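You operate a simulated robot arm through the tools that you are given. There is no shell and no other tool. Be economical: measure what you need, move in short steps, check, and stop when the job is done.

The job below is to be done with a simulated robot arm. You get a single attempt, and the scene is never put back.

JOB
Plug the receiver in and test the printed number pad in the dock.
Fine: clamp it for the test; then open the clamp and lay the pad back on the bench.

It is judged by the outcome, as a careful person would: the job done as asked, and still so three seconds after it is handed in. It fails if anything else is knocked over, pushed out of place, dropped, spilled or broken.

ROBOT AND FRAMES
A 6-joint arm with a two-finger parallel gripper, fixed in place. Base frame: the origin is at the foot of the arm, x ahead of it, y to its left, z up; the work surface is at about z = 0.816. Lengths are in m, angles in rad, forces in N, time in s.
With the tool pointing down near the work surface it reaches from about 0.24 to 0.64 m from the base axis. Its first joint turns from -1.152 to 1.152 rad. Payload 2.7 kg.
The tool frame sits at the grasp point between the pads (the TCP): z along the fingers, y along the line on which they close. The tips reach 0.023 m beyond it. The gripper opens to 0.094 m. The fingers are 0.038 m wide and 0.01 m thick; the gripper's body (0.054 by 0.096 m) begins 0.039 m behind the TCP.
Orientation is that of the tool frame in the base frame, as a unit quaternion [w, x, y, z]. With the fingers straight down and closing along the base's y, the tool's x points along the base's -x, its y along +y and its z along -z.

CONTROLS
- The arm moves only by the tool nudge_tool. Its argument "motion" is a list of rows, each an object (a shift or turn left out is 0, a gripper value left out holds the last) with "xyz": the shift along the tool's x, y, z in m, a list of three; "turn": the turn, a rotation vector about the tool's x, y, z in rad, a list of three; "hand": the finger opening in m, from 0 to 0.094. In form: [{"xyz": [dx, dy, dz], "turn": [ax, ay, az], "hand": hand}, ...]. A call has 1 to 12 rows; each row shifts and turns the commanded pose from where the row before left it, along the tool's axes as they then stand. Rows are played at 5 a second. More than 0.05 m and 0.15 rad between two rows, or a gripper value outside its range, and nothing of the call is played. Where a pose cannot be reached the arm comes as near as it can. A force on the tool above 60 N (or 10 N above the force at the start of the call, whichever is more), or a blocked arm, ends the call early, and 0.2 s more pass. The fingers move at their own pace (about 0.045 m/s each) and stop on an object; they squeeze with about 22 N. The grip force told is the motor's: it shows also when the fingers shut on nothing. Time passes only in rows, and 0.2 s behind the last, so rows that do not move let the fingers close. The reply holds the time, the measured pose of the TCP, the force on the tool along the base axes, the opening and the grip force, in the units named above and with some noise, with the torque about the TCP (base axes, N m) and any sound that the robot's microphone picked up.
- Cameras (640 x 400 px; columns grow to the right, rows downward): "scene" is fixed at [0.0616, -0.4204, 1.4024]; the picture's right is [0.89, -0.45, 0.00], its down [-0.26, -0.53, -0.81] and it looks along [0.36, 0.72, -0.59] (base axes); focal length 284 px, centre (320, 200). "wrist" rides on the gripper at [0.086, 0.016, -0.074] in the tool frame; the picture's right is [-0.18, 0.98, 0.00], its down [-0.58, -0.11, -0.81] and it looks along [-0.79, -0.15, 0.59] (tool axes); focal length 243 px, centre (320, 200). There is no depth. A picture from a camera that has moved, and an enlarged one, comes with that camera's place and axes in the base frame and with its lens.
- capture(camera): a new picture of that camera. The clock stands still meanwhile.
- enlarge(camera, box): a new picture of the part [left, top, right, bottom] of that camera's present view, enlarged. The clock stands still meanwhile.
- close_job(): hands the job in; it is judged then, once.

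Go step by step. Nothing tells you positions but the pictures and the camera data: compare them with the known pose of the tool, close in by small moves and look again before you grip or let go. The budget is 120 turns and 64 pictures, counting those below and the enlarged ones. Unless the task says otherwise, let go and move clear before handing in, and close with one line.

The tools are called by a JSON object that holds its "op" and its "data". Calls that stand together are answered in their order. nudge_tool: Moves the arm, as the interface text tells. Its arguments: {"type":"object","properties":{"motion":{"type":"array","items":{"type":"object","properties":{"xyz":{"type":"array","items":{"type":"number"}},"turn":{"type":"array","items":{"type":"number"}},"hand":{"type":"number"}}}}},"required":["motion"]} The other tools are called the same way: capture (camera) takes a picture; enlarge (camera, box) takes an enlarged picture of a part of a camera's view; close_job () hands the job in.

At the start:

```text
clock: 0.0
tcp_pos: [0.4348, 0.104, 1.2055]
tcp_rot: [0.0, -0.001, 1.0, 0.0]
contact_force: [-0.4, -0.7, -0.8]
moment: [-0.01, -0.03, -0.01]
opening: 0.094
grasp_force: 0.0
```

scene: 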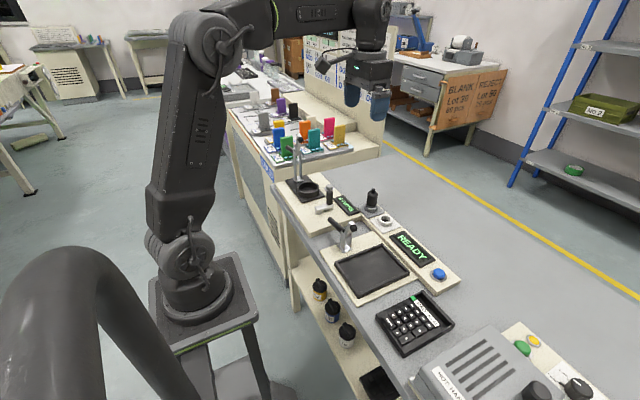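
wrist: 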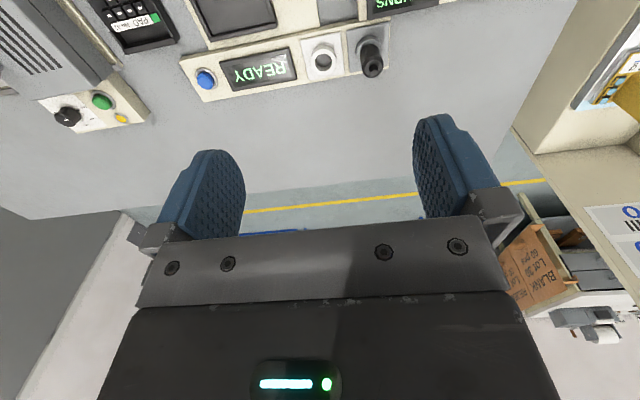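

I see a bench with a dock (dark tray with toggle clamp), a READY display with blue button, a socket, a black plug/receiver, and a printed number pad. I'll look closer.

{"op": "enlarge", "data": {"camera": "scene", "box": [270, 160, 480, 291]}}

{"op": "enlarge", "data": {"camera": "scene", "box": [350, 260, 600, 400]}}

{"op": "enlarge", "data": {"camera": "wrist", "box": [80, 0, 440, 140]}}

```text
3.05 times, centred on (375, 226) of scene
camera zoom: at [0.0616, -0.4204, 1.4024], right [0.89, -0.45, 0.0], down [-0.26, -0.53, -0.81], along [0.36, 0.72, -0.59], focal length 864 px, centre (152, 122)
```

zoom: 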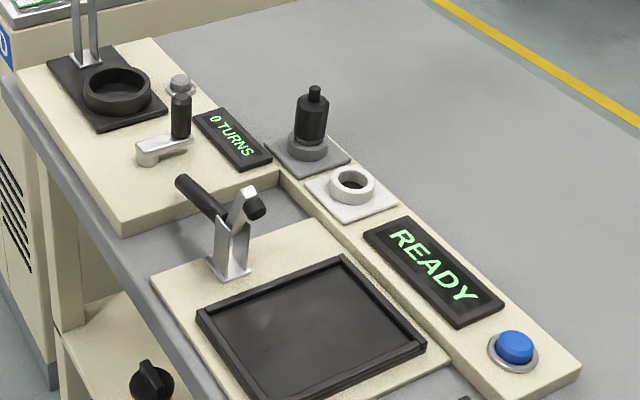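

```text
2.56 times, centred on (475, 330) of scene
camera zoom: at [0.0616, -0.4204, 1.4024], right [0.89, -0.45, 0.0], down [-0.26, -0.53, -0.81], along [0.36, 0.72, -0.59], focal length 726 px, centre (-77, -133)
```

zoom: 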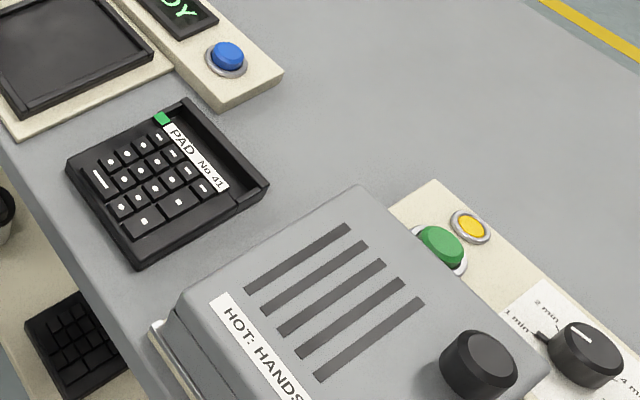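

```text
1.78 times, centred on (260, 70) of wrist
camera zoom: at [0.3476, 0.121, 1.2794], right [0.18, 0.98, 0.0], down [0.58, -0.11, 0.81], along [0.79, -0.15, -0.59], focal length 431 px, centre (427, 431)
```

zoom: 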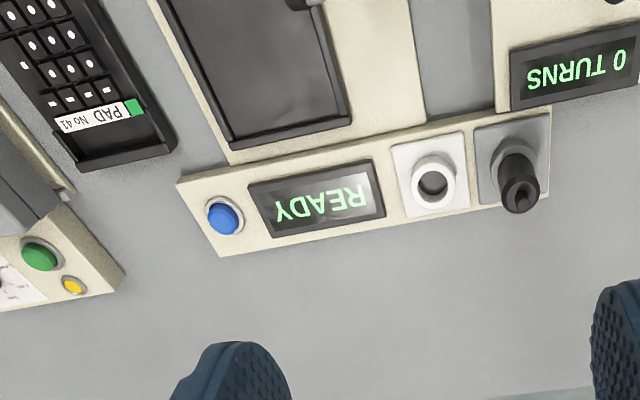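

Layout estimate: plug stand ≈(0.524,0.139), white socket ≈(0.523,0.069), button ≈(0.522,-0.148), dock x 0.315–0.468 / y -0.115–0, clamp ≈(0.377,0.046), pad x 0.324–0.459 / y -0.26–-0.165. I'll bring the wrist camera lower for a closer look.

{"op": "nudge_tool", "data": {"motion": [{"xyz": [0.028, -0.02, 0.035]}, {"xyz": [0.028, -0.02, 0.035]}, {"xyz": [0.028, -0.02, 0.035]}, {"xyz": [0.028, -0.02, 0.035]}, {"xyz": [0.028, -0.02, 0.035]}, {}]}}

{"op": "capture", "data": {"camera": "wrist"}}

```text
clock: 1.4
tcp_pos: [0.293, 0.0047, 1.0303]
tcp_rot: [0.0, 0.001, 1.0, 0.0]
contact_force: [-0.1, 0.3, 0.1]
moment: [-0.02, -0.01, 0.0]
opening: 0.0942
grasp_force: 0.0
```

```text
58 pictures are left
camera wrist: at [0.2066, 0.0207, 1.1039], right [0.18, 0.98, 0.0], down [0.58, -0.11, 0.81], along [0.79, -0.15, -0.59], focal length 243 px, centre (320, 200)
```

wrist: 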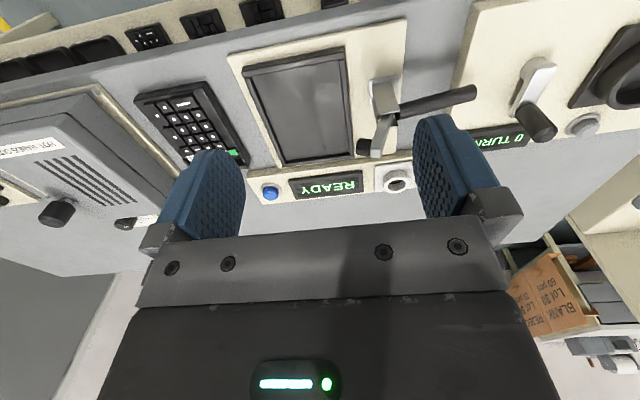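

The view is good; enlarging the dock/clamp and the pad.

{"op": "enlarge", "data": {"camera": "wrist", "box": [230, 20, 490, 210]}}

{"op": "enlarge", "data": {"camera": "wrist", "box": [110, 0, 350, 180]}}

```text
2.11 times, centred on (360, 115) of wrist
camera zoom: at [0.2066, 0.0207, 1.1039], right [0.18, 0.98, 0.0], down [0.58, -0.11, 0.81], along [0.79, -0.15, -0.59], focal length 511 px, centre (236, 379)
```

zoom: 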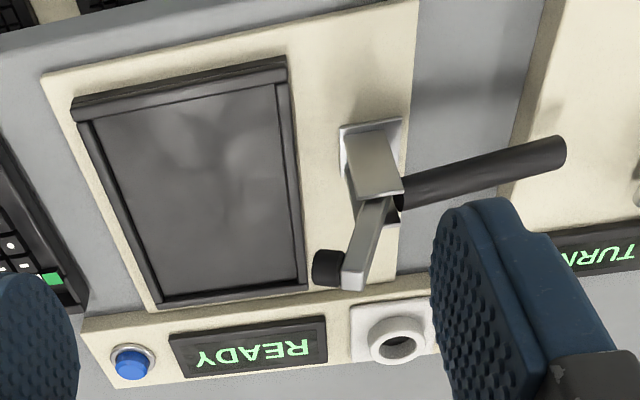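

```text
2.22 times, centred on (230, 90) of wrist
camera zoom: at [0.2066, 0.0207, 1.1039], right [0.18, 0.98, 0.0], down [0.58, -0.11, 0.81], along [0.79, -0.15, -0.59], focal length 539 px, centre (520, 444)
```

zoom: 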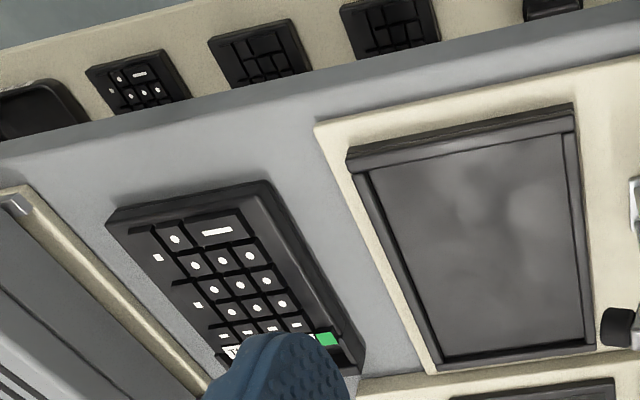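

Handle of the clamp runs from the pivot ≈(0.38,0.05,0.88) to its end ≈(0.38,0.157,0.847); it is open, with the pressing arm upright. Next I look closely at the plug and socket.

{"op": "nudge_tool", "data": {"motion": [{"xyz": [-0.035, 0.03, 0]}, {"xyz": [-0.035, 0.035, 0.015]}, {"xyz": [-0.035, 0.035, 0.015]}, {}]}}

{"op": "capture", "data": {"camera": "wrist"}}

{"op": "enlarge", "data": {"camera": "wrist", "box": [240, 70, 430, 220]}}

```text
refused: row 2 steps farther than a row can; nothing moved
```

```text
55 pictures are left
camera wrist: at [0.2066, 0.0207, 1.1039], right [0.18, 0.98, 0.0], down [0.58, -0.11, 0.81], along [0.79, -0.15, -0.59], focal length 243 px, centre (320, 200)
```

wrist: 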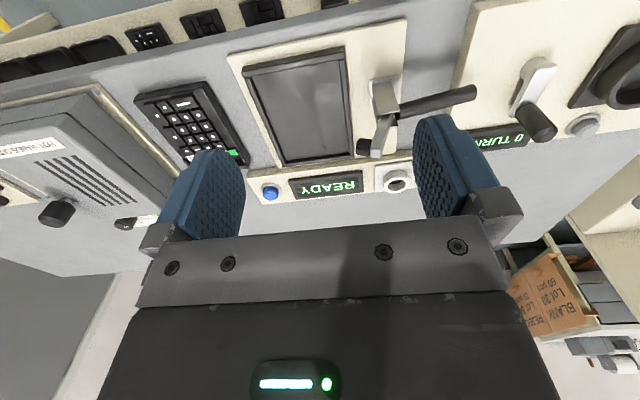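

```text
2.67 times, centred on (335, 145) of wrist
camera zoom: at [0.2066, 0.0207, 1.1039], right [0.18, 0.98, 0.0], down [0.58, -0.11, 0.81], along [0.79, -0.15, -0.59], focal length 647 px, centre (280, 347)
```

zoom: 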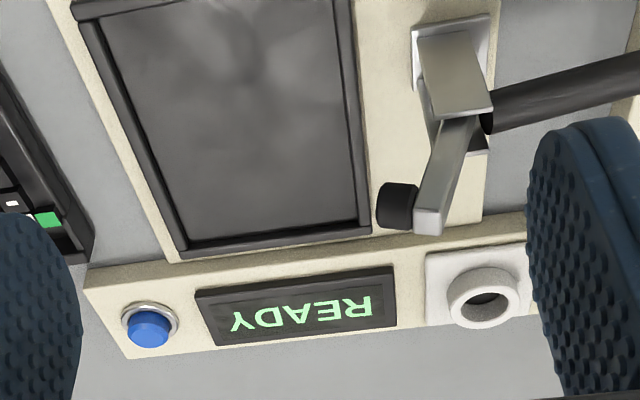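

The step was too large for a row (limit is on the vector); repeating with smaller steps.

{"op": "nudge_tool", "data": {"motion": [{"xyz": [-0.027, 0.026, 0.007]}, {"xyz": [-0.027, 0.026, 0.007]}, {"xyz": [-0.027, 0.026, 0.007]}, {"xyz": [-0.027, 0.026, 0.007]}, {}]}}

```text
clock: 2.6
tcp_pos: [0.4032, 0.109, 1.0027]
tcp_rot: [0.0, 0.0, 1.0, 0.001]
contact_force: [0.7, -1.1, -0.8]
moment: [-0.03, -0.03, -0.02]
opening: 0.0941
grasp_force: 0.0
```

Now the picture of the plug between the fingers.

{"op": "enlarge", "data": {"camera": "wrist", "box": [220, 60, 440, 220]}}

```text
2.50 times, centred on (330, 140) of wrist
camera zoom: at [0.3157, 0.1251, 1.0763], right [0.18, 0.98, 0.0], down [0.58, -0.11, 0.81], along [0.79, -0.15, -0.59], focal length 606 px, centre (295, 350)
```

zoom: 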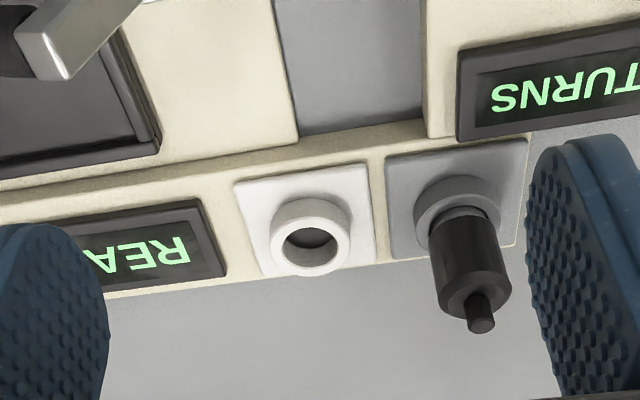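

The plug is round; triangulating both cameras puts it at ≈(0.546,0.169), top z≈0.90, and the socket at ≈(0.544,0.091), rim z≈0.835. I move above the plug, tips still clear.

{"op": "nudge_tool", "data": {"motion": [{"xyz": [-0.0357, 0.015, 0.01]}, {"xyz": [-0.0357, 0.015, 0.01]}, {"xyz": [-0.0357, 0.015, 0.01]}, {"xyz": [-0.0357, 0.015, 0.01]}, {}]}}

{"op": "capture", "data": {"camera": "wrist"}}

{"op": "enlarge", "data": {"camera": "scene", "box": [300, 110, 480, 240]}}

```text
clock: 3.8
tcp_pos: [0.545, 0.1678, 0.9616]
tcp_rot: [0.0, 0.0, 1.0, 0.0]
contact_force: [-0.6, 0.8, -0.2]
moment: [0.02, -0.02, -0.01]
opening: 0.0939
grasp_force: 0.2
```

```text
52 pictures are left
camera wrist: at [0.458, 0.185, 1.0361], right [0.18, 0.98, 0.0], down [0.58, -0.11, 0.81], along [0.79, -0.15, -0.59], focal length 243 px, centre (320, 200)
```

wrist: 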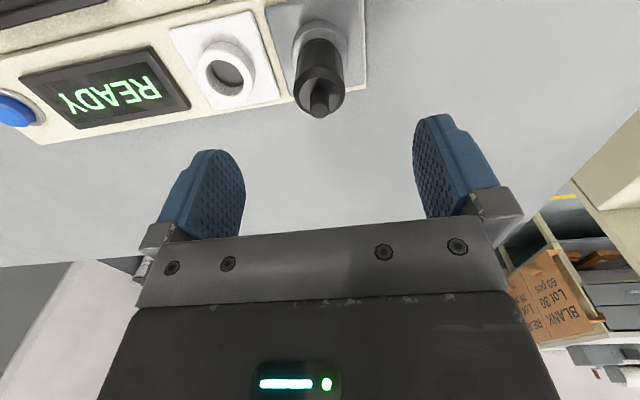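

```text
3.08 times, centred on (390, 175) of scene
camera zoom: at [0.0616, -0.4204, 1.4024], right [0.89, -0.45, 0.0], down [-0.26, -0.53, -0.81], along [0.36, 0.72, -0.59], focal length 872 px, centre (105, 277)
```

zoom: 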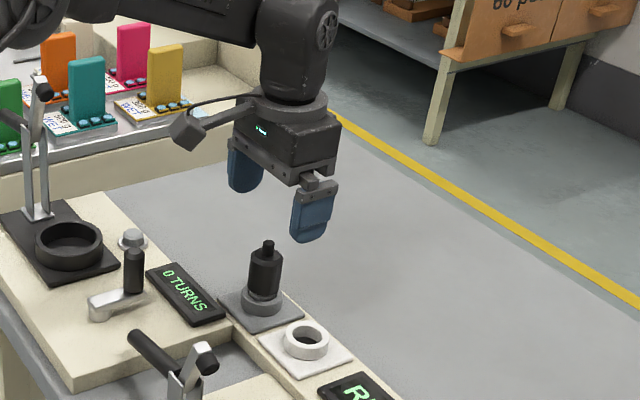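

Plug sits centred between the fingers (column 320, tip z≈0.905). Descending to grip height and closing.

{"op": "nudge_tool", "data": {"motion": [{"xyz": [0, 0.0, 0.03]}, {"xyz": [0, 0.0, 0.03]}, {"xyz": [0, 0, 0.02]}, {"xyz": [0, 0, 0.013]}, {}]}}

{"op": "capture", "data": {"camera": "wrist"}}

{"op": "enlarge", "data": {"camera": "scene", "box": [320, 130, 440, 240]}}

```text
clock: 5.0
tcp_pos: [0.5448, 0.1678, 0.87]
tcp_rot: [-0.001, 0.0, 1.0, -0.001]
contact_force: [-0.4, 0.1, -0.2]
moment: [0.02, 0.0, 0.0]
opening: 0.0938
grasp_force: 0.1
```

```text
50 pictures are left
camera wrist: at [0.4583, 0.1849, 0.9434], right [0.18, 0.98, 0.0], down [0.58, -0.11, 0.81], along [0.79, -0.15, -0.59], focal length 243 px, centre (320, 200)
```

wrist: 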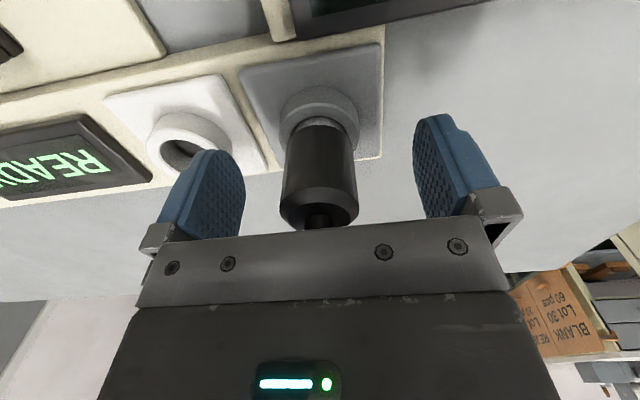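

```text
3.64 times, centred on (380, 185) of scene
camera zoom: at [0.0616, -0.4204, 1.4024], right [0.89, -0.45, 0.0], down [-0.26, -0.53, -0.81], along [0.36, 0.72, -0.59], focal length 1031 px, centre (102, 254)
```

zoom: 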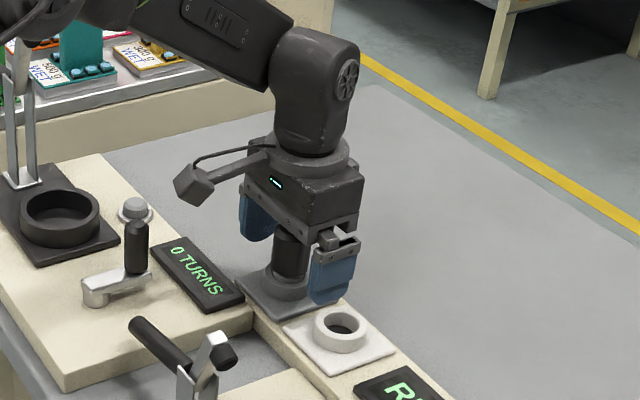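

Plug centred between pads, no contact. Closing on it.

{"op": "nudge_tool", "data": {"motion": [{"hand": 0.06}, {"hand": 0.02}, {"hand": 0.02}, {"hand": 0.02}, {"hand": 0.02}, {"hand": 0.02}]}}

```text
clock: 6.4
tcp_pos: [0.5453, 0.1681, 0.87]
tcp_rot: [0.0, 0.0, 1.0, 0.0]
contact_force: [0.9, 0.3, 0.4]
moment: [0.0, 0.0, 0.0]
opening: 0.033
grasp_force: 22.0
```

Gripped at 33 mm. Lifting straight up.

{"op": "nudge_tool", "data": {"motion": [{"xyz": [0, 0, -0.01]}, {"xyz": [0, 0, -0.02]}, {"xyz": [0, 0, -0.03]}, {}]}}

{"op": "capture", "data": {"camera": "wrist"}}

{"op": "enlarge", "data": {"camera": "scene", "box": [320, 110, 440, 240]}}

```text
clock: 7.4
tcp_pos: [0.5441, 0.1673, 0.9294]
tcp_rot: [-0.001, 0.001, 1.0, 0.001]
contact_force: [0.1, -0.6, -0.4]
moment: [-0.01, 0.03, -0.03]
opening: 0.0328
grasp_force: 22.0
```

```text
48 pictures are left
camera wrist: at [0.458, 0.185, 1.0036], right [0.18, 0.98, 0.0], down [0.58, -0.11, 0.81], along [0.79, -0.15, -0.59], focal length 243 px, centre (320, 200)
```

wrist: 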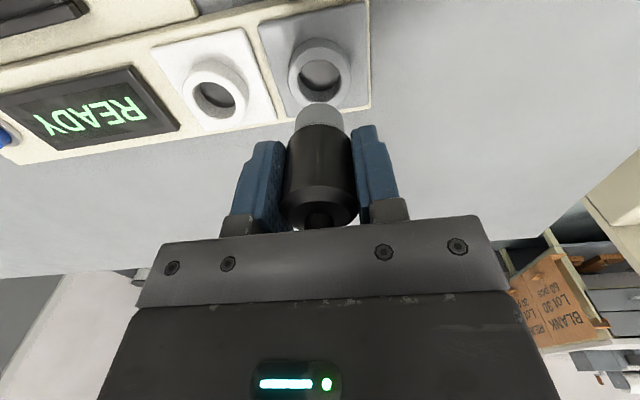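

```text
3.08 times, centred on (380, 175) of scene
camera zoom: at [0.0616, -0.4204, 1.4024], right [0.89, -0.45, 0.0], down [-0.26, -0.53, -0.81], along [0.36, 0.72, -0.59], focal length 872 px, centre (135, 277)
```

zoom: 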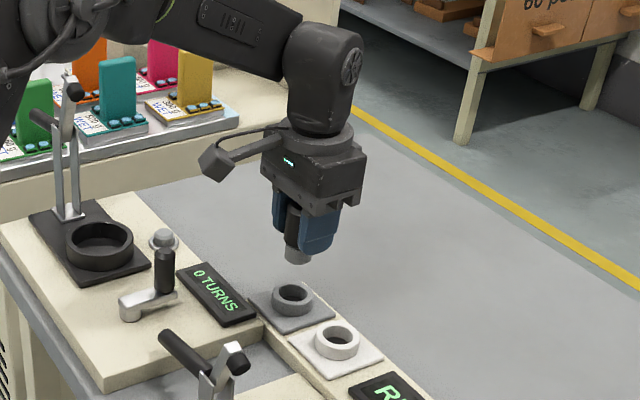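

Plug (grey shank below) came out cleanly. The socket lies about 0.081 m to -y of the stand; moving above it and checking.

{"op": "nudge_tool", "data": {"motion": [{"xyz": [0, -0.04, 0]}, {"xyz": [0, -0.04, 0]}, {"xyz": [0, 0, 0.022]}, {}]}}

{"op": "enlarge", "data": {"camera": "wrist", "box": [240, 50, 420, 240]}}

{"op": "enlarge", "data": {"camera": "scene", "box": [350, 170, 430, 240]}}

```text
clock: 8.4
tcp_pos: [0.5455, 0.0873, 0.9073]
tcp_rot: [0.0, 0.0, 1.0, 0.0]
contact_force: [-0.4, -0.1, -1.2]
moment: [-0.05, 0.01, -0.01]
opening: 0.0334
grasp_force: 21.7
```

```text
2.11 times, centred on (330, 145) of wrist
camera zoom: at [0.4583, 0.1049, 0.9813], right [0.18, 0.98, 0.0], down [0.58, -0.11, 0.81], along [0.79, -0.15, -0.59], focal length 511 px, centre (299, 316)
```

zoom: 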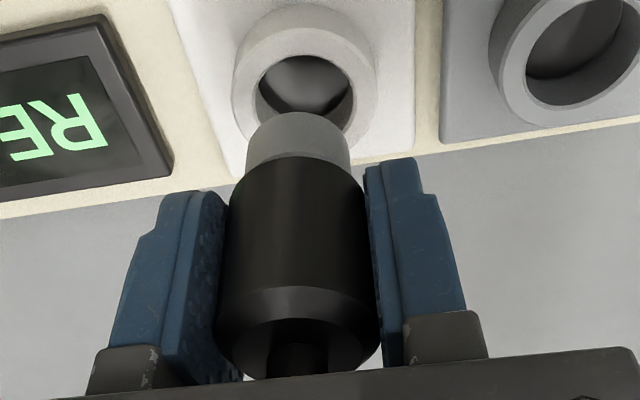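

```text
5.71 times, centred on (390, 205) of scene
camera zoom: at [0.0616, -0.4205, 1.4024], right [0.89, -0.45, 0.0], down [-0.26, -0.53, -0.81], along [0.36, 0.72, -0.59], focal length 1620 px, centre (-80, 171)
```

zoom: 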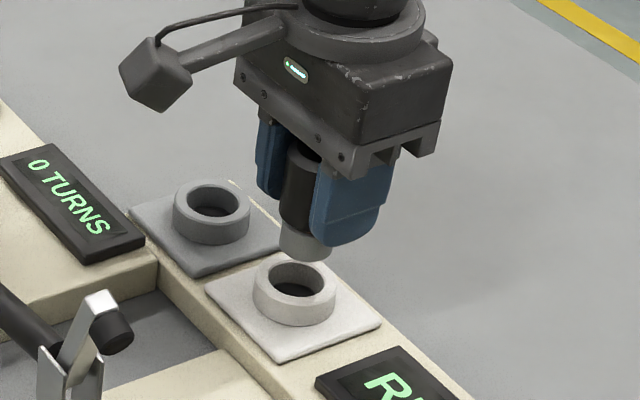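

Plug is almost over the hole; it needs about +2 mm in y. Correcting, lowering 12 mm and checking.

{"op": "nudge_tool", "data": {"motion": [{"xyz": [0, 0.002, 0]}, {"xyz": [0, 0, 0.012]}, {}]}}

{"op": "enlarge", "data": {"camera": "wrist", "box": [240, 50, 420, 240]}}

{"op": "enlarge", "data": {"camera": "scene", "box": [360, 180, 420, 230]}}

```text
clock: 9.2
tcp_pos: [0.5447, 0.0903, 0.8969]
tcp_rot: [0.0, 0.001, 1.0, 0.0]
contact_force: [-0.2, 1.2, 0.0]
moment: [0.01, 0.02, 0.01]
opening: 0.0333
grasp_force: 21.5
```

```text
2.11 times, centred on (330, 145) of wrist
camera zoom: at [0.4581, 0.107, 0.969], right [0.18, 0.98, 0.0], down [0.58, -0.11, 0.81], along [0.79, -0.15, -0.59], focal length 511 px, centre (299, 316)
```

zoom: 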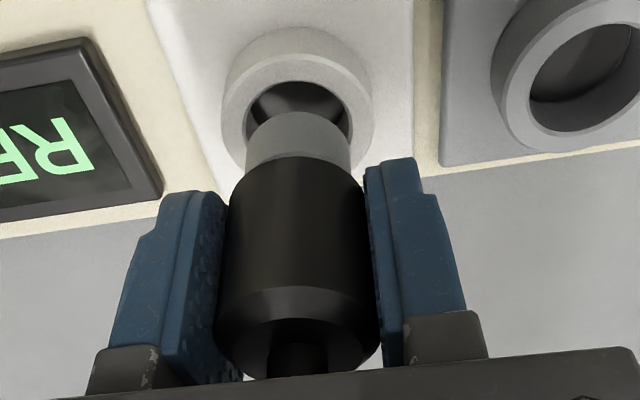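

```text
8.00 times, centred on (390, 205) of scene
camera zoom: at [0.0616, -0.4204, 1.4024], right [0.89, -0.45, 0.0], down [-0.26, -0.53, -0.81], along [0.36, 0.72, -0.59], focal length 2268 px, centre (-240, 160)
```

zoom: 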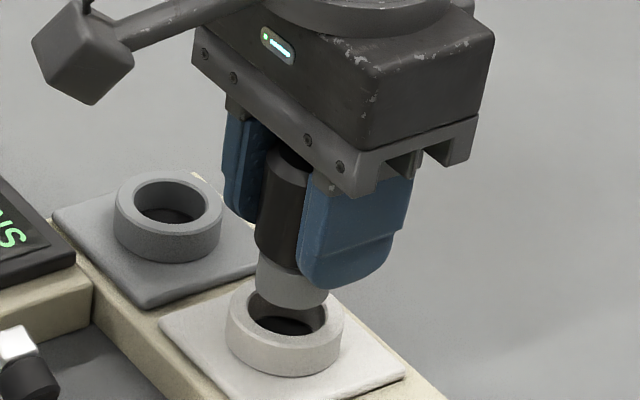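

Aligned now (hole and shank share column 298). Lowering in small steps.

{"op": "nudge_tool", "data": {"motion": [{"xyz": [0, 0, 0.006]}, {"xyz": [0, 0, 0.006]}, {"xyz": [0, 0, 0.006]}, {}]}}

{"op": "enlarge", "data": {"camera": "scene", "box": [360, 180, 420, 230]}}

```text
clock: 10.2
tcp_pos: [0.5444, 0.09, 0.8778]
tcp_rot: [0.001, -0.001, 1.0, 0.001]
contact_force: [-0.4, -0.5, -0.6]
moment: [0.03, -0.02, 0.01]
opening: 0.0329
grasp_force: 21.9
```

```text
8.00 times, centred on (390, 205) of scene
camera zoom: at [0.0616, -0.4204, 1.4024], right [0.89, -0.45, 0.0], down [-0.26, -0.53, -0.81], along [0.36, 0.72, -0.59], focal length 2268 px, centre (-240, 160)
```

zoom: 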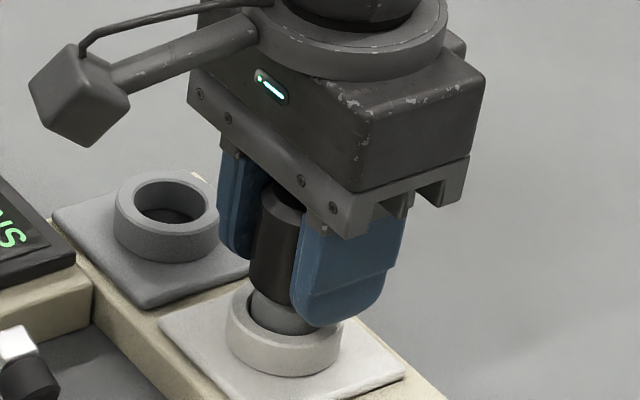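

It entered the socket freely. Pushing down until it seats.

{"op": "nudge_tool", "data": {"motion": [{"xyz": [0, 0, 0.004]}, {"xyz": [0, 0, 0.004]}, {"xyz": [0, 0, 0.003]}, {}]}}

{"op": "enlarge", "data": {"camera": "scene", "box": [360, 180, 440, 250]}}

```text
clock: 11.2
tcp_pos: [0.5457, 0.0903, 0.8691]
tcp_rot: [0.003, -0.001, 1.0, 0.001]
contact_force: [-5.4, -1.7, 20.6]
moment: [-0.3, 0.06, -0.02]
opening: 0.0333
grasp_force: 22.0
```

```text
5.71 times, centred on (400, 215) of scene
camera zoom: at [0.0611, -0.4205, 1.4024], right [0.89, -0.45, 0.0], down [-0.26, -0.52, -0.81], along [0.36, 0.72, -0.59], focal length 1620 px, centre (-137, 114)
```

zoom: 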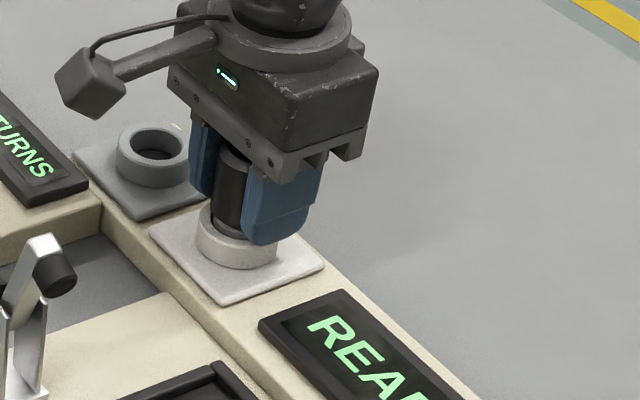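

It bottoms at the same depth as it had in its stand (20 N). Releasing and rising straight up.

{"op": "nudge_tool", "data": {"motion": [{"xyz": [0, 0, -0.002]}, {"hand": 0.06}, {"hand": 0.094}, {"hand": 0.094}, {"xyz": [0, 0, -0.03]}, {"xyz": [0, 0, -0.04]}, {"xyz": [0.0, 0, -0.04]}, {}]}}

{"op": "capture", "data": {"camera": "wrist"}}

{"op": "enlarge", "data": {"camera": "scene", "box": [330, 170, 480, 290]}}

```text
clock: 13.0
tcp_pos: [0.5455, 0.0902, 0.9786]
tcp_rot: [0.0, -0.001, 1.0, 0.001]
contact_force: [0.3, 0.2, -1.2]
moment: [0.01, -0.01, -0.02]
opening: 0.094
grasp_force: 0.0
```

```text
40 pictures are left
camera wrist: at [0.4581, 0.1069, 1.0523], right [0.18, 0.98, 0.0], down [0.58, -0.11, 0.81], along [0.79, -0.15, -0.59], focal length 243 px, centre (320, 200)
```

wrist: 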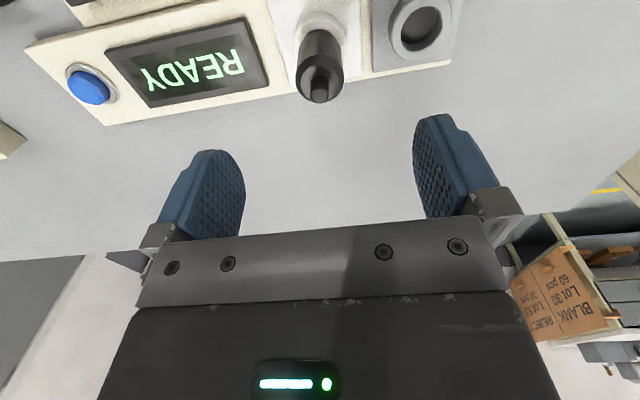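

```text
3.33 times, centred on (405, 230) of scene
camera zoom: at [0.0616, -0.4204, 1.4024], right [0.89, -0.45, 0.0], down [-0.26, -0.53, -0.81], along [0.36, 0.72, -0.59], focal length 945 px, centre (37, 100)
```

zoom: 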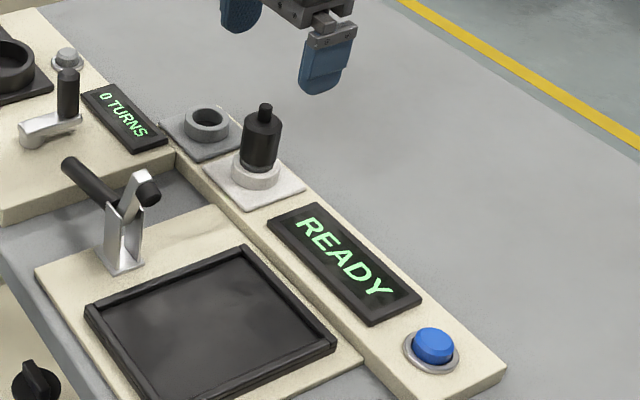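

Receiver is seated upright. Button ≈(0.543,-0.136,0.826). Now moving to view the pad.

{"op": "nudge_tool", "data": {"motion": [{"xyz": [0, 0, -0.025]}, {"xyz": [0.0307, -0.0375, 0]}, {"xyz": [0.0307, -0.0375, 0]}, {"xyz": [0.0307, -0.0375, 0]}, {"xyz": [0.0307, -0.0375, 0]}, {"xyz": [0.0307, -0.0375, 0]}, {"xyz": [0.0307, -0.0375, 0]}, {"xyz": [0.0307, -0.0375, 0]}, {"xyz": [0.0307, -0.0375, 0]}, {}]}}

{"op": "enlarge", "data": {"camera": "wrist", "box": [200, 20, 520, 220]}}

```text
clock: 15.2
tcp_pos: [0.3013, -0.2097, 1.0014]
tcp_rot: [0.0, 0.0, 1.0, 0.0]
contact_force: [-0.3, -0.3, 0.0]
moment: [-0.02, -0.03, 0.0]
opening: 0.0939
grasp_force: 0.1
```

```text
2.00 times, centred on (360, 120) of wrist
camera zoom: at [0.214, -0.1936, 1.0764], right [0.18, 0.98, 0.0], down [0.58, -0.11, 0.81], along [0.79, -0.15, -0.59], focal length 485 px, centre (240, 360)
```

zoom: 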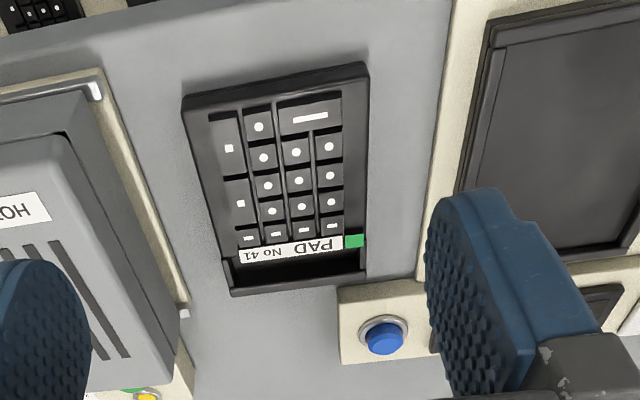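

Pad is about 0.13 × 0.09 m. I need precise edges, so enlarging it.

{"op": "enlarge", "data": {"camera": "wrist", "box": [280, 40, 400, 175]}}

{"op": "enlarge", "data": {"camera": "scene", "box": [365, 280, 465, 365]}}

```text
2.96 times, centred on (340, 108) of wrist
camera zoom: at [0.214, -0.1936, 1.0764], right [0.18, 0.98, 0.0], down [0.58, -0.11, 0.81], along [0.79, -0.15, -0.59], focal length 719 px, centre (261, 474)
```

zoom: 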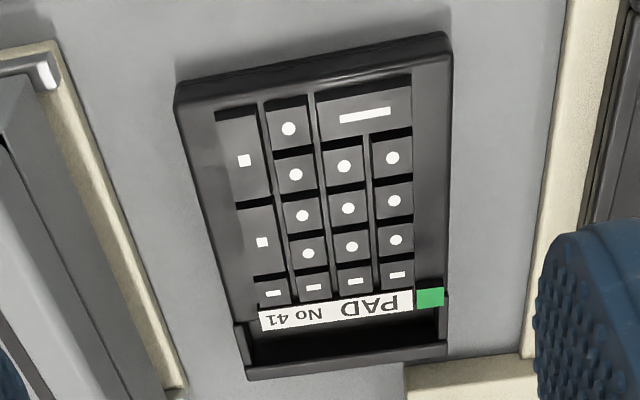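

```text
4.71 times, centred on (415, 322) of scene
camera zoom: at [0.0616, -0.4205, 1.4024], right [0.89, -0.45, 0.0], down [-0.26, -0.53, -0.81], along [0.36, 0.72, -0.59], focal length 1334 px, centre (-127, -376)
```

zoom: 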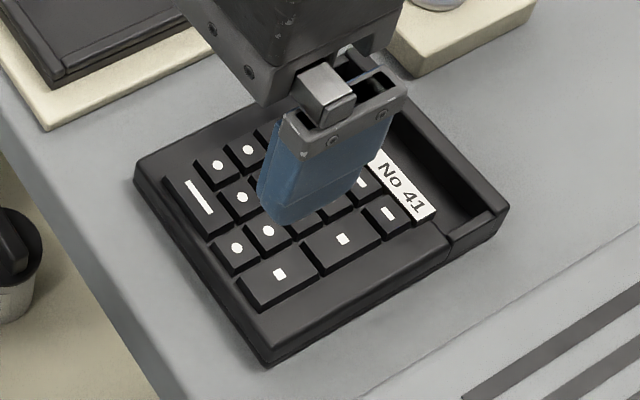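

Pad edges look like x≈0.327–0.455, y≈-0.245–-0.152; the heater's side lies near y≈-0.28. I'll hover above the pad lower down to measure its width against the fingers.

{"op": "nudge_tool", "data": {"motion": [{"xyz": [-0.026, 0.004, 0.032]}, {"xyz": [-0.026, 0.004, 0.032]}, {"xyz": [-0.026, 0.004, 0.032]}, {}]}}

{"op": "enlarge", "data": {"camera": "wrist", "box": [160, 0, 500, 250]}}

{"op": "enlarge", "data": {"camera": "scene", "box": [355, 270, 475, 370]}}

```text
clock: 16.2
tcp_pos: [0.3773, -0.1975, 0.906]
tcp_rot: [0.0, 0.001, 1.0, 0.0]
contact_force: [0.6, -0.5, 1.3]
moment: [0.0, 0.01, -0.02]
opening: 0.0938
grasp_force: 0.0
```

```text
1.60 times, centred on (330, 125) of wrist
camera zoom: at [0.2923, -0.1805, 0.98], right [0.18, 0.98, 0.0], down [0.58, -0.11, 0.81], along [0.79, -0.15, -0.59], focal length 388 px, centre (304, 320)
```

zoom: 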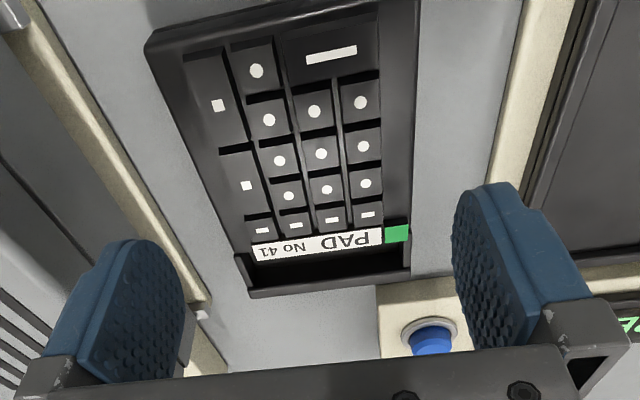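

```text
4.00 times, centred on (415, 320) of scene
camera zoom: at [0.0616, -0.4204, 1.4024], right [0.89, -0.45, 0.0], down [-0.26, -0.53, -0.81], along [0.36, 0.72, -0.59], focal length 1134 px, centre (-60, -280)
```

zoom: 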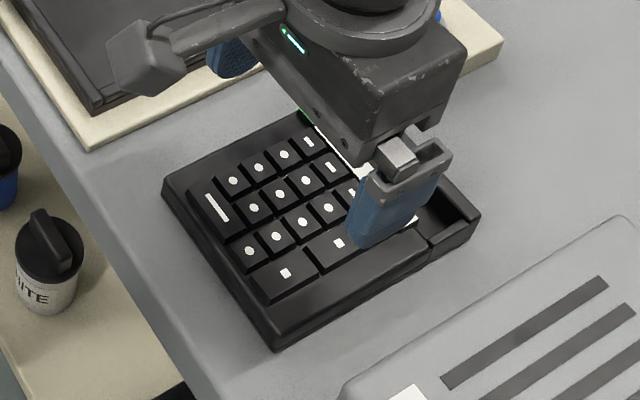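

Pad: width ≈0.087 (y -0.2405 to -0.1535), top z≈0.835, x≈0.33–0.45, yaw ~0. Fingers fit with ~3 mm each side. Lowering to just above its top and checking.

{"op": "nudge_tool", "data": {"motion": [{"xyz": [-0.008, 0.0005, 0.02]}, {"xyz": [0, 0, 0.018]}, {}]}}

{"op": "enlarge", "data": {"camera": "wrist", "box": [160, 0, 500, 250]}}

{"op": "enlarge", "data": {"camera": "scene", "box": [355, 270, 475, 370]}}

```text
clock: 17.0
tcp_pos: [0.3865, -0.1966, 0.8687]
tcp_rot: [0.0, -0.001, 1.0, 0.0]
contact_force: [0.2, 0.4, -0.2]
moment: [0.0, -0.02, 0.01]
opening: 0.0941
grasp_force: 0.1
```

```text
1.60 times, centred on (330, 125) of wrist
camera zoom: at [0.2997, -0.1803, 0.9428], right [0.18, 0.98, 0.0], down [0.58, -0.11, 0.81], along [0.79, -0.15, -0.59], focal length 388 px, centre (304, 320)
```

zoom: 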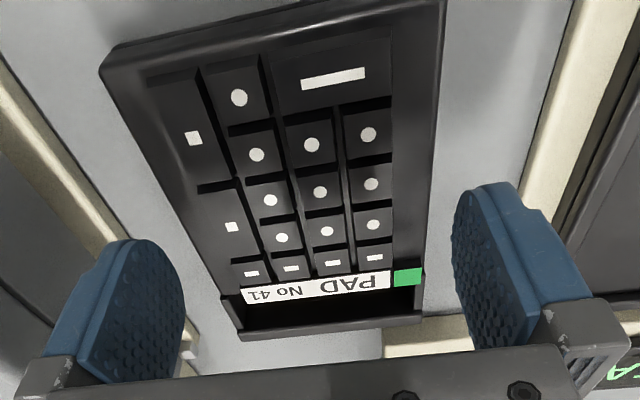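

```text
4.00 times, centred on (415, 320) of scene
camera zoom: at [0.0616, -0.4204, 1.4024], right [0.89, -0.45, 0.0], down [-0.26, -0.53, -0.81], along [0.36, 0.72, -0.59], focal length 1134 px, centre (-60, -280)
```

zoom: 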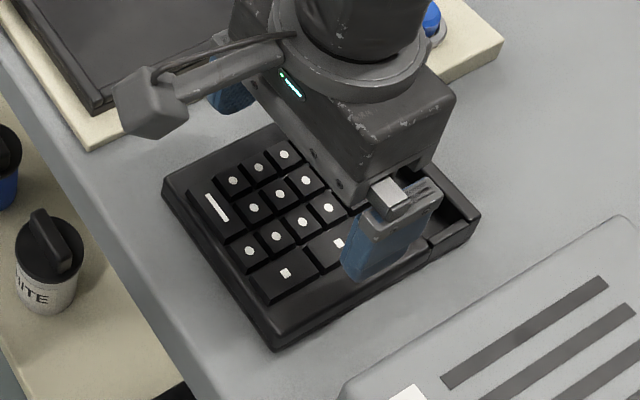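

Centred: pad edges 11 px (≈3.8 mm) inside finger faces both sides. Descending to grip height and closing.

{"op": "nudge_tool", "data": {"motion": [{"xyz": [0, 0, 0.01]}, {"xyz": [0, 0, 0.01]}, {"xyz": [0, 0, 0.006]}, {}]}}

```text
clock: 18.1
tcp_pos: [0.3872, -0.1986, 0.8471]
tcp_rot: [0.003, 0.001, 1.0, -0.002]
contact_force: [-1.4, 1.6, 9.8]
moment: [-0.48, 0.22, -0.04]
opening: 0.094
grasp_force: 0.0
stopped in row 4: the force on the tool passed its limit at 61 N (the readings are from after the stop); the commanded pose is now the measured one
```

The -y finger touched something at tip z≈0.824 (61 N). Backing off 6 mm and looking.

{"op": "nudge_tool", "data": {"motion": [{"xyz": [0, 0, -0.006]}, {}]}}

{"op": "enlarge", "data": {"camera": "wrist", "box": [160, 0, 500, 250]}}

{"op": "enlarge", "data": {"camera": "scene", "box": [385, 290, 475, 365]}}

```text
clock: 18.7
tcp_pos: [0.3873, -0.1977, 0.8516]
tcp_rot: [0.003, 0.001, 1.0, -0.001]
contact_force: [0.2, -0.1, 0.4]
moment: [-0.01, 0.03, 0.0]
opening: 0.094
grasp_force: 0.1
```

```text
1.60 times, centred on (330, 125) of wrist
camera zoom: at [0.3002, -0.1806, 0.9259], right [0.18, 0.98, 0.0], down [0.58, -0.11, 0.81], along [0.8, -0.15, -0.59], focal length 388 px, centre (304, 320)
```

zoom: 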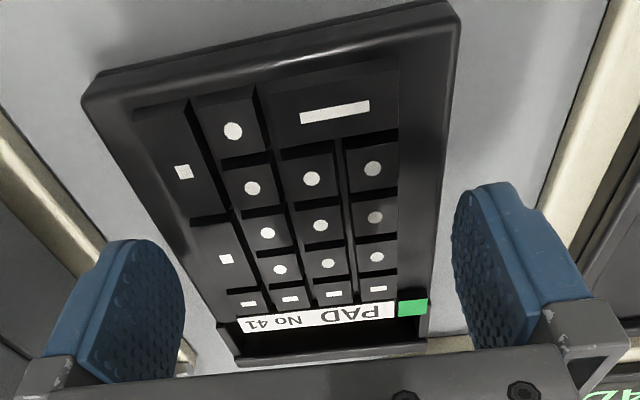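

```text
5.33 times, centred on (430, 328) of scene
camera zoom: at [0.0616, -0.4204, 1.4024], right [0.89, -0.45, 0.0], down [-0.26, -0.53, -0.81], along [0.36, 0.72, -0.59], focal length 1512 px, centre (-267, -480)
```

zoom: 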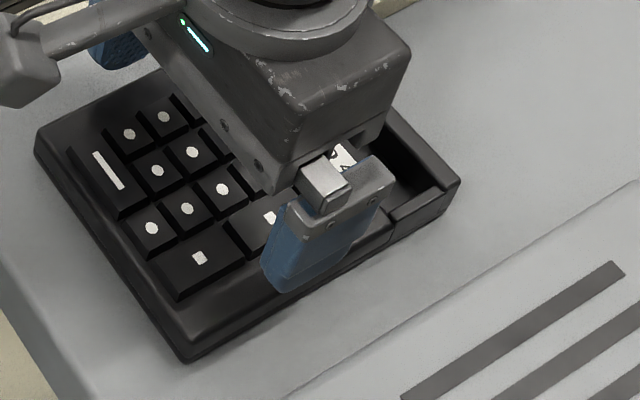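

The pad turns out thinner than thought (edge z≈0.825), hence nearer to 0.092 wide, with its centre at y≈-0.1993. I shift 1.7 mm to -y, and lower in tiny steps.

{"op": "nudge_tool", "data": {"motion": [{"xyz": [0, -0.0017, 0], "turn": [0, 0, 0.01]}, {"xyz": [0, 0, 0.003]}, {"xyz": [0, 0, 0.002]}, {"xyz": [0, 0, 0.001]}]}}

```text
clock: 19.7
tcp_pos: [0.3874, -0.1988, 0.847]
tcp_rot: [0.002, 0.005, 1.0, -0.002]
contact_force: [-4.8, 3.5, 21.5]
moment: [0.73, 0.36, 0.06]
opening: 0.0939
grasp_force: 0.0
```

Now the other finger touches, so the pad is really as wide as the gripper opening; it must be held another way, probably by the hollow bay's outer wall at its far end. Rising and viewing the bay.

{"op": "nudge_tool", "data": {"motion": [{"xyz": [0, 0, -0.02]}, {"xyz": [0.02, 0, -0.03]}, {"xyz": [0.02, 0, -0.03]}, {}]}}

{"op": "enlarge", "data": {"camera": "wrist", "box": [250, 50, 400, 190]}}

{"op": "enlarge", "data": {"camera": "scene", "box": [365, 280, 465, 365]}}

```text
clock: 20.7
tcp_pos: [0.3465, -0.1985, 0.927]
tcp_rot: [0.002, 0.004, 1.0, 0.0]
contact_force: [0.8, -0.4, 0.5]
moment: [-0.01, 0.02, -0.01]
opening: 0.094
grasp_force: 0.1
```

```text
2.86 times, centred on (325, 120) of wrist
camera zoom: at [0.2598, -0.1808, 1.0005], right [0.19, 0.98, 0.0], down [0.58, -0.11, 0.81], along [0.79, -0.16, -0.59], focal length 693 px, centre (306, 429)
```

zoom: 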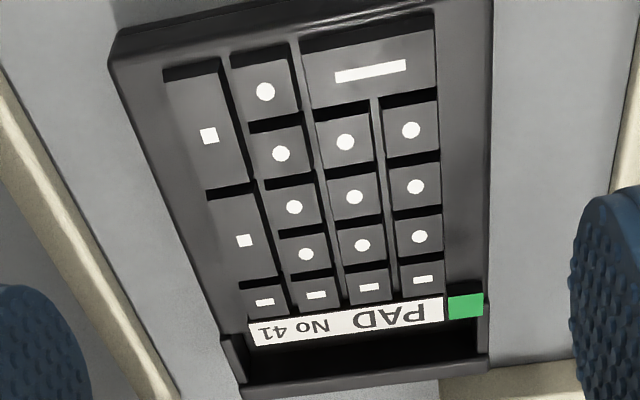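

```text
4.71 times, centred on (415, 322) of scene
camera zoom: at [0.0616, -0.4204, 1.4024], right [0.89, -0.45, 0.0], down [-0.26, -0.53, -0.81], along [0.36, 0.72, -0.59], focal length 1334 px, centre (-127, -376)
```

zoom: 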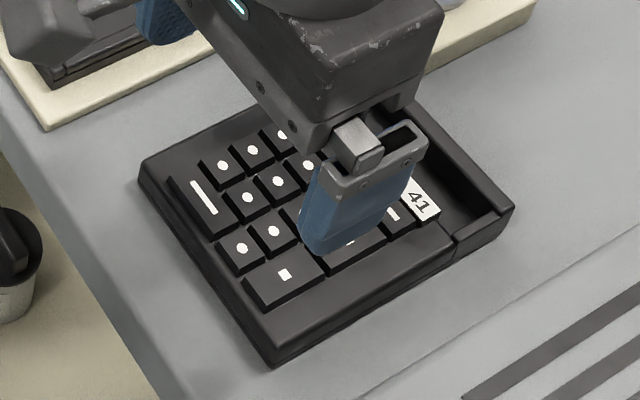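

I'll move the arm aside to get an unobstructed scene view of the pad's bay, and view the dock at the same time.

{"op": "nudge_tool", "data": {"motion": [{"xyz": [0, 0.045, -0.015]}, {"xyz": [0, 0.045, -0.015]}, {"xyz": [0, 0.045, 0], "turn": [0, 0, -0.01]}, {}]}}

{"op": "enlarge", "data": {"camera": "scene", "box": [370, 285, 460, 355]}}

{"op": "enlarge", "data": {"camera": "wrist", "box": [200, 0, 480, 220]}}

```text
clock: 21.7
tcp_pos: [0.3469, -0.0638, 0.9555]
tcp_rot: [0.003, 0.0, 1.0, -0.001]
contact_force: [-0.9, -0.2, -0.5]
moment: [0.0, 0.01, -0.01]
opening: 0.0937
grasp_force: 0.0
```

```text
5.71 times, centred on (415, 320) of scene
camera zoom: at [0.0616, -0.4204, 1.4024], right [0.89, -0.45, 0.0], down [-0.26, -0.53, -0.81], along [0.36, 0.72, -0.59], focal length 1620 px, centre (-223, -486)
```

zoom: 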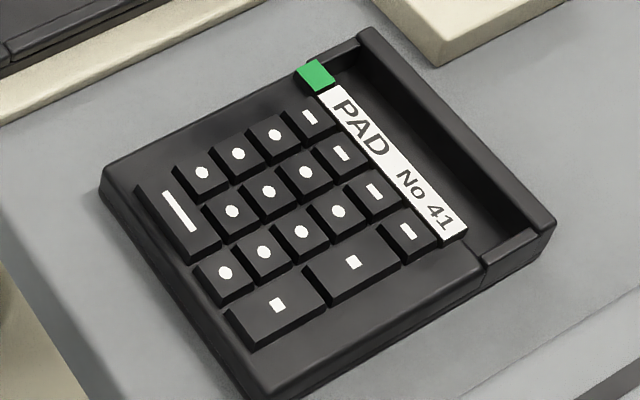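

```text
1.82 times, centred on (340, 110) of wrist
camera zoom: at [0.2605, -0.0465, 1.0286], right [0.18, 0.98, 0.0], down [0.58, -0.11, 0.81], along [0.8, -0.15, -0.59], focal length 441 px, centre (284, 364)
```

zoom: 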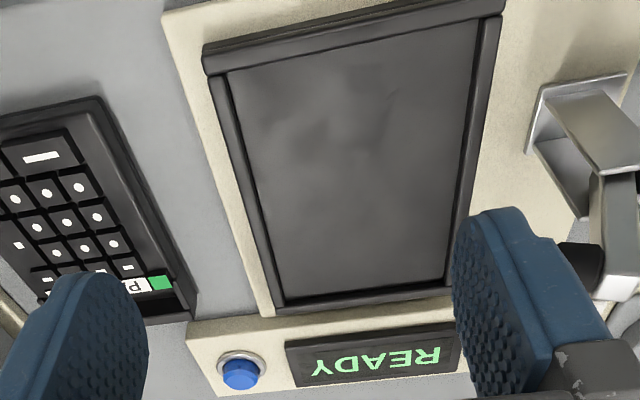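

The pad has a trench (≈20 mm) in front of a ≈7 mm far wall at x≈0.465; I'll pinch that wall with the fingers closing along x. Turning the tool 90° so the camera ends up on the +y side, away from the heater.

{"op": "nudge_tool", "data": {"motion": [{"turn": [0, 0, 0.1428]}, {"turn": [0, 0, 0.1428]}, {"turn": [0, 0, 0.1428]}, {"turn": [0, 0, 0.1428]}, {"turn": [0, 0, 0.1428]}, {"turn": [0, 0, 0.1428]}, {"turn": [0, 0, 0.1428]}, {"turn": [0, 0, 0.1428]}, {"turn": [0, 0, 0.1428]}, {"turn": [0, 0, 0.1428]}, {"turn": [0, 0, 0.1428], "hand": 0.03}, {}]}}

```text
clock: 24.3
tcp_pos: [0.3478, -0.0649, 0.9559]
tcp_rot: [0.001, 0.708, 0.706, 0.001]
contact_force: [0.9, 1.3, -0.1]
moment: [-0.01, 0.02, -0.02]
opening: 0.0411
grasp_force: 0.2
```

Turned as intended. Moving over the bay wall.

{"op": "nudge_tool", "data": {"motion": [{"xyz": [-0.0335, 0.0285, 0]}, {"xyz": [-0.0335, 0.0285, 0]}, {"xyz": [-0.0335, 0.0285, 0]}, {"xyz": [-0.0335, 0.0285, 0]}, {"xyz": [0, 0, 0.045]}, {}]}}

{"op": "capture", "data": {"camera": "wrist"}}

{"op": "enlarge", "data": {"camera": "scene", "box": [365, 250, 475, 345]}}

```text
clock: 25.7
tcp_pos: [0.4628, -0.1981, 0.9119]
tcp_rot: [0.003, 0.707, 0.708, 0.001]
contact_force: [-0.3, 0.3, 0.8]
moment: [0.01, -0.02, -0.01]
opening: 0.03
grasp_force: 0.0
```

```text
25 pictures are left
camera wrist: at [0.479, -0.111, 0.9857], right [0.98, -0.18, 0.01], down [-0.11, -0.58, 0.81], along [-0.15, -0.79, -0.59], focal length 243 px, centre (320, 200)
```

wrist: 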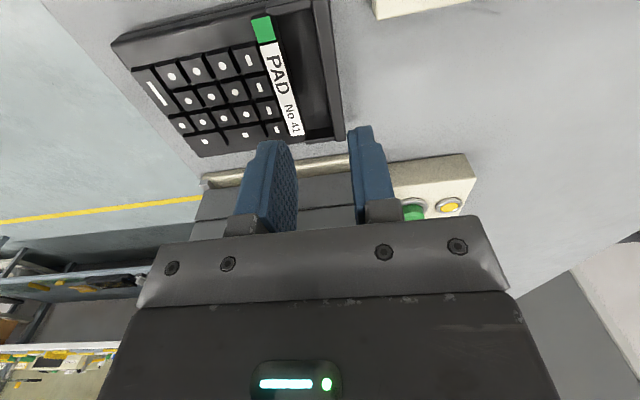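

```text
4.21 times, centred on (420, 298) of scene
camera zoom: at [0.0616, -0.4205, 1.4024], right [0.89, -0.45, 0.0], down [-0.26, -0.53, -0.81], along [0.36, 0.72, -0.59], focal length 1194 px, centre (-101, -210)
```

zoom: 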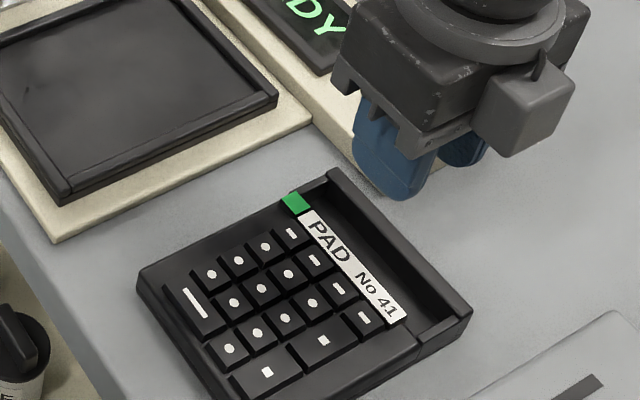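

The wall shows slightly to +x of the tool's centre line. Enlarging for exact offset.

{"op": "enlarge", "data": {"camera": "wrist", "box": [250, 20, 400, 150]}}

```text
3.08 times, centred on (325, 85) of wrist
camera zoom: at [0.479, -0.111, 0.9857], right [0.98, -0.18, 0.01], down [-0.11, -0.58, 0.81], along [-0.15, -0.79, -0.59], focal length 746 px, centre (305, 554)
```

zoom: 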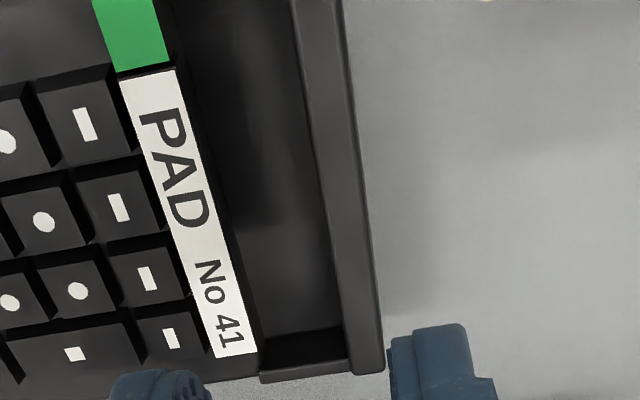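

Wall centre x≈0.4713, trench 0.446–0.467. Setting opening 20 mm, shifting, and lowering to just above the wall for a check.

{"op": "nudge_tool", "data": {"motion": [{"xyz": [-0.0015, 0.0085, 0], "hand": 0.02}, {"xyz": [0, 0, 0.025]}, {"xyz": [0, 0, 0.025]}, {}]}}

{"op": "enlarge", "data": {"camera": "wrist", "box": [230, 40, 410, 220]}}

```text
clock: 26.7
tcp_pos: [0.4723, -0.1992, 0.8606]
tcp_rot: [0.003, 0.707, 0.707, 0.0]
contact_force: [-0.3, 0.2, 0.1]
moment: [0.01, -0.02, -0.03]
opening: 0.0202
grasp_force: 0.0
```

```text
2.22 times, centred on (320, 130) of wrist
camera zoom: at [0.4878, -0.1124, 0.9349], right [0.98, -0.18, 0.01], down [-0.11, -0.58, 0.81], along [-0.15, -0.79, -0.59], focal length 539 px, centre (320, 356)
```

zoom: 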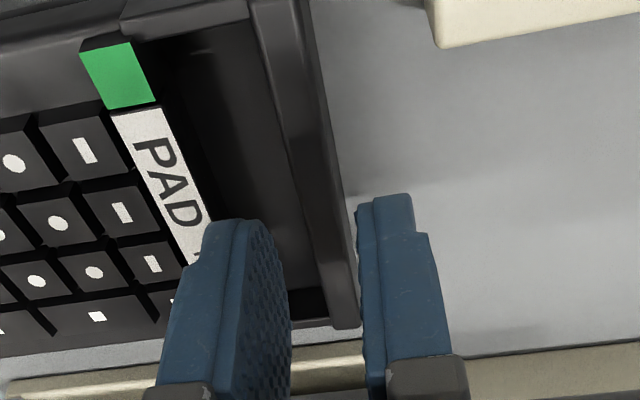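

The wall lies centred between the fingers and the inner finger is above the trench. Descending 15 mm in small steps.

{"op": "nudge_tool", "data": {"motion": [{"xyz": [0, 0, 0.006]}, {"xyz": [0, 0, 0.005]}, {"xyz": [0, 0, 0.004]}, {}]}}

```text
clock: 27.7
tcp_pos: [0.4714, -0.1999, 0.8458]
tcp_rot: [0.003, 0.707, 0.707, 0.001]
contact_force: [-0.3, 0.4, -0.1]
moment: [0.02, 0.0, 0.0]
opening: 0.0198
grasp_force: 0.1
```

No contact. Closing on the wall.

{"op": "nudge_tool", "data": {"motion": [{"hand": 0.012}, {"hand": 0.004}, {"hand": 0.0}, {}, {}]}}

```text
clock: 28.9
tcp_pos: [0.4716, -0.1999, 0.8475]
tcp_rot: [0.002, 0.707, 0.707, 0.002]
contact_force: [-0.1, 0.8, 0.7]
moment: [-0.01, 0.0, -0.04]
opening: 0.0092
grasp_force: 21.9
```

Gripping the 9 mm wall with 22 N. Lifting gently 2 cm and checking for droop.

{"op": "nudge_tool", "data": {"motion": [{"xyz": [0, 0, -0.005]}, {"xyz": [0, 0, -0.01]}, {"xyz": [0, 0, -0.01]}, {}]}}

{"op": "enlarge", "data": {"camera": "scene", "box": [330, 230, 480, 350]}}

```text
clock: 29.9
tcp_pos: [0.472, -0.1985, 0.8721]
tcp_rot: [0.003, 0.708, 0.707, 0.002]
contact_force: [1.1, 0.7, -1.6]
moment: [0.01, -0.06, 0.0]
opening: 0.0094
grasp_force: 22.5
```

```text
3.33 times, centred on (405, 290) of scene
camera zoom: at [0.0616, -0.4205, 1.4024], right [0.89, -0.45, 0.0], down [-0.26, -0.53, -0.81], along [0.36, 0.72, -0.59], focal length 945 px, centre (37, -100)
```

zoom: 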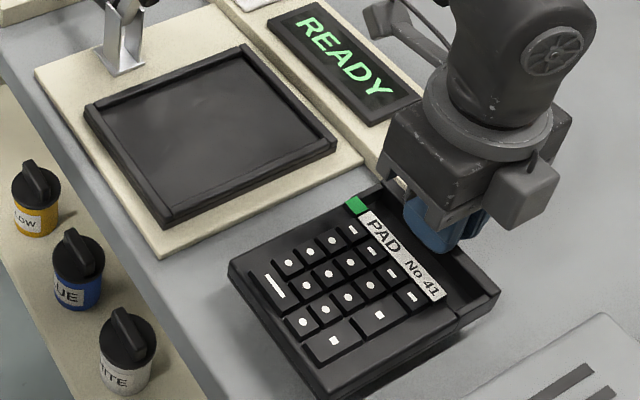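

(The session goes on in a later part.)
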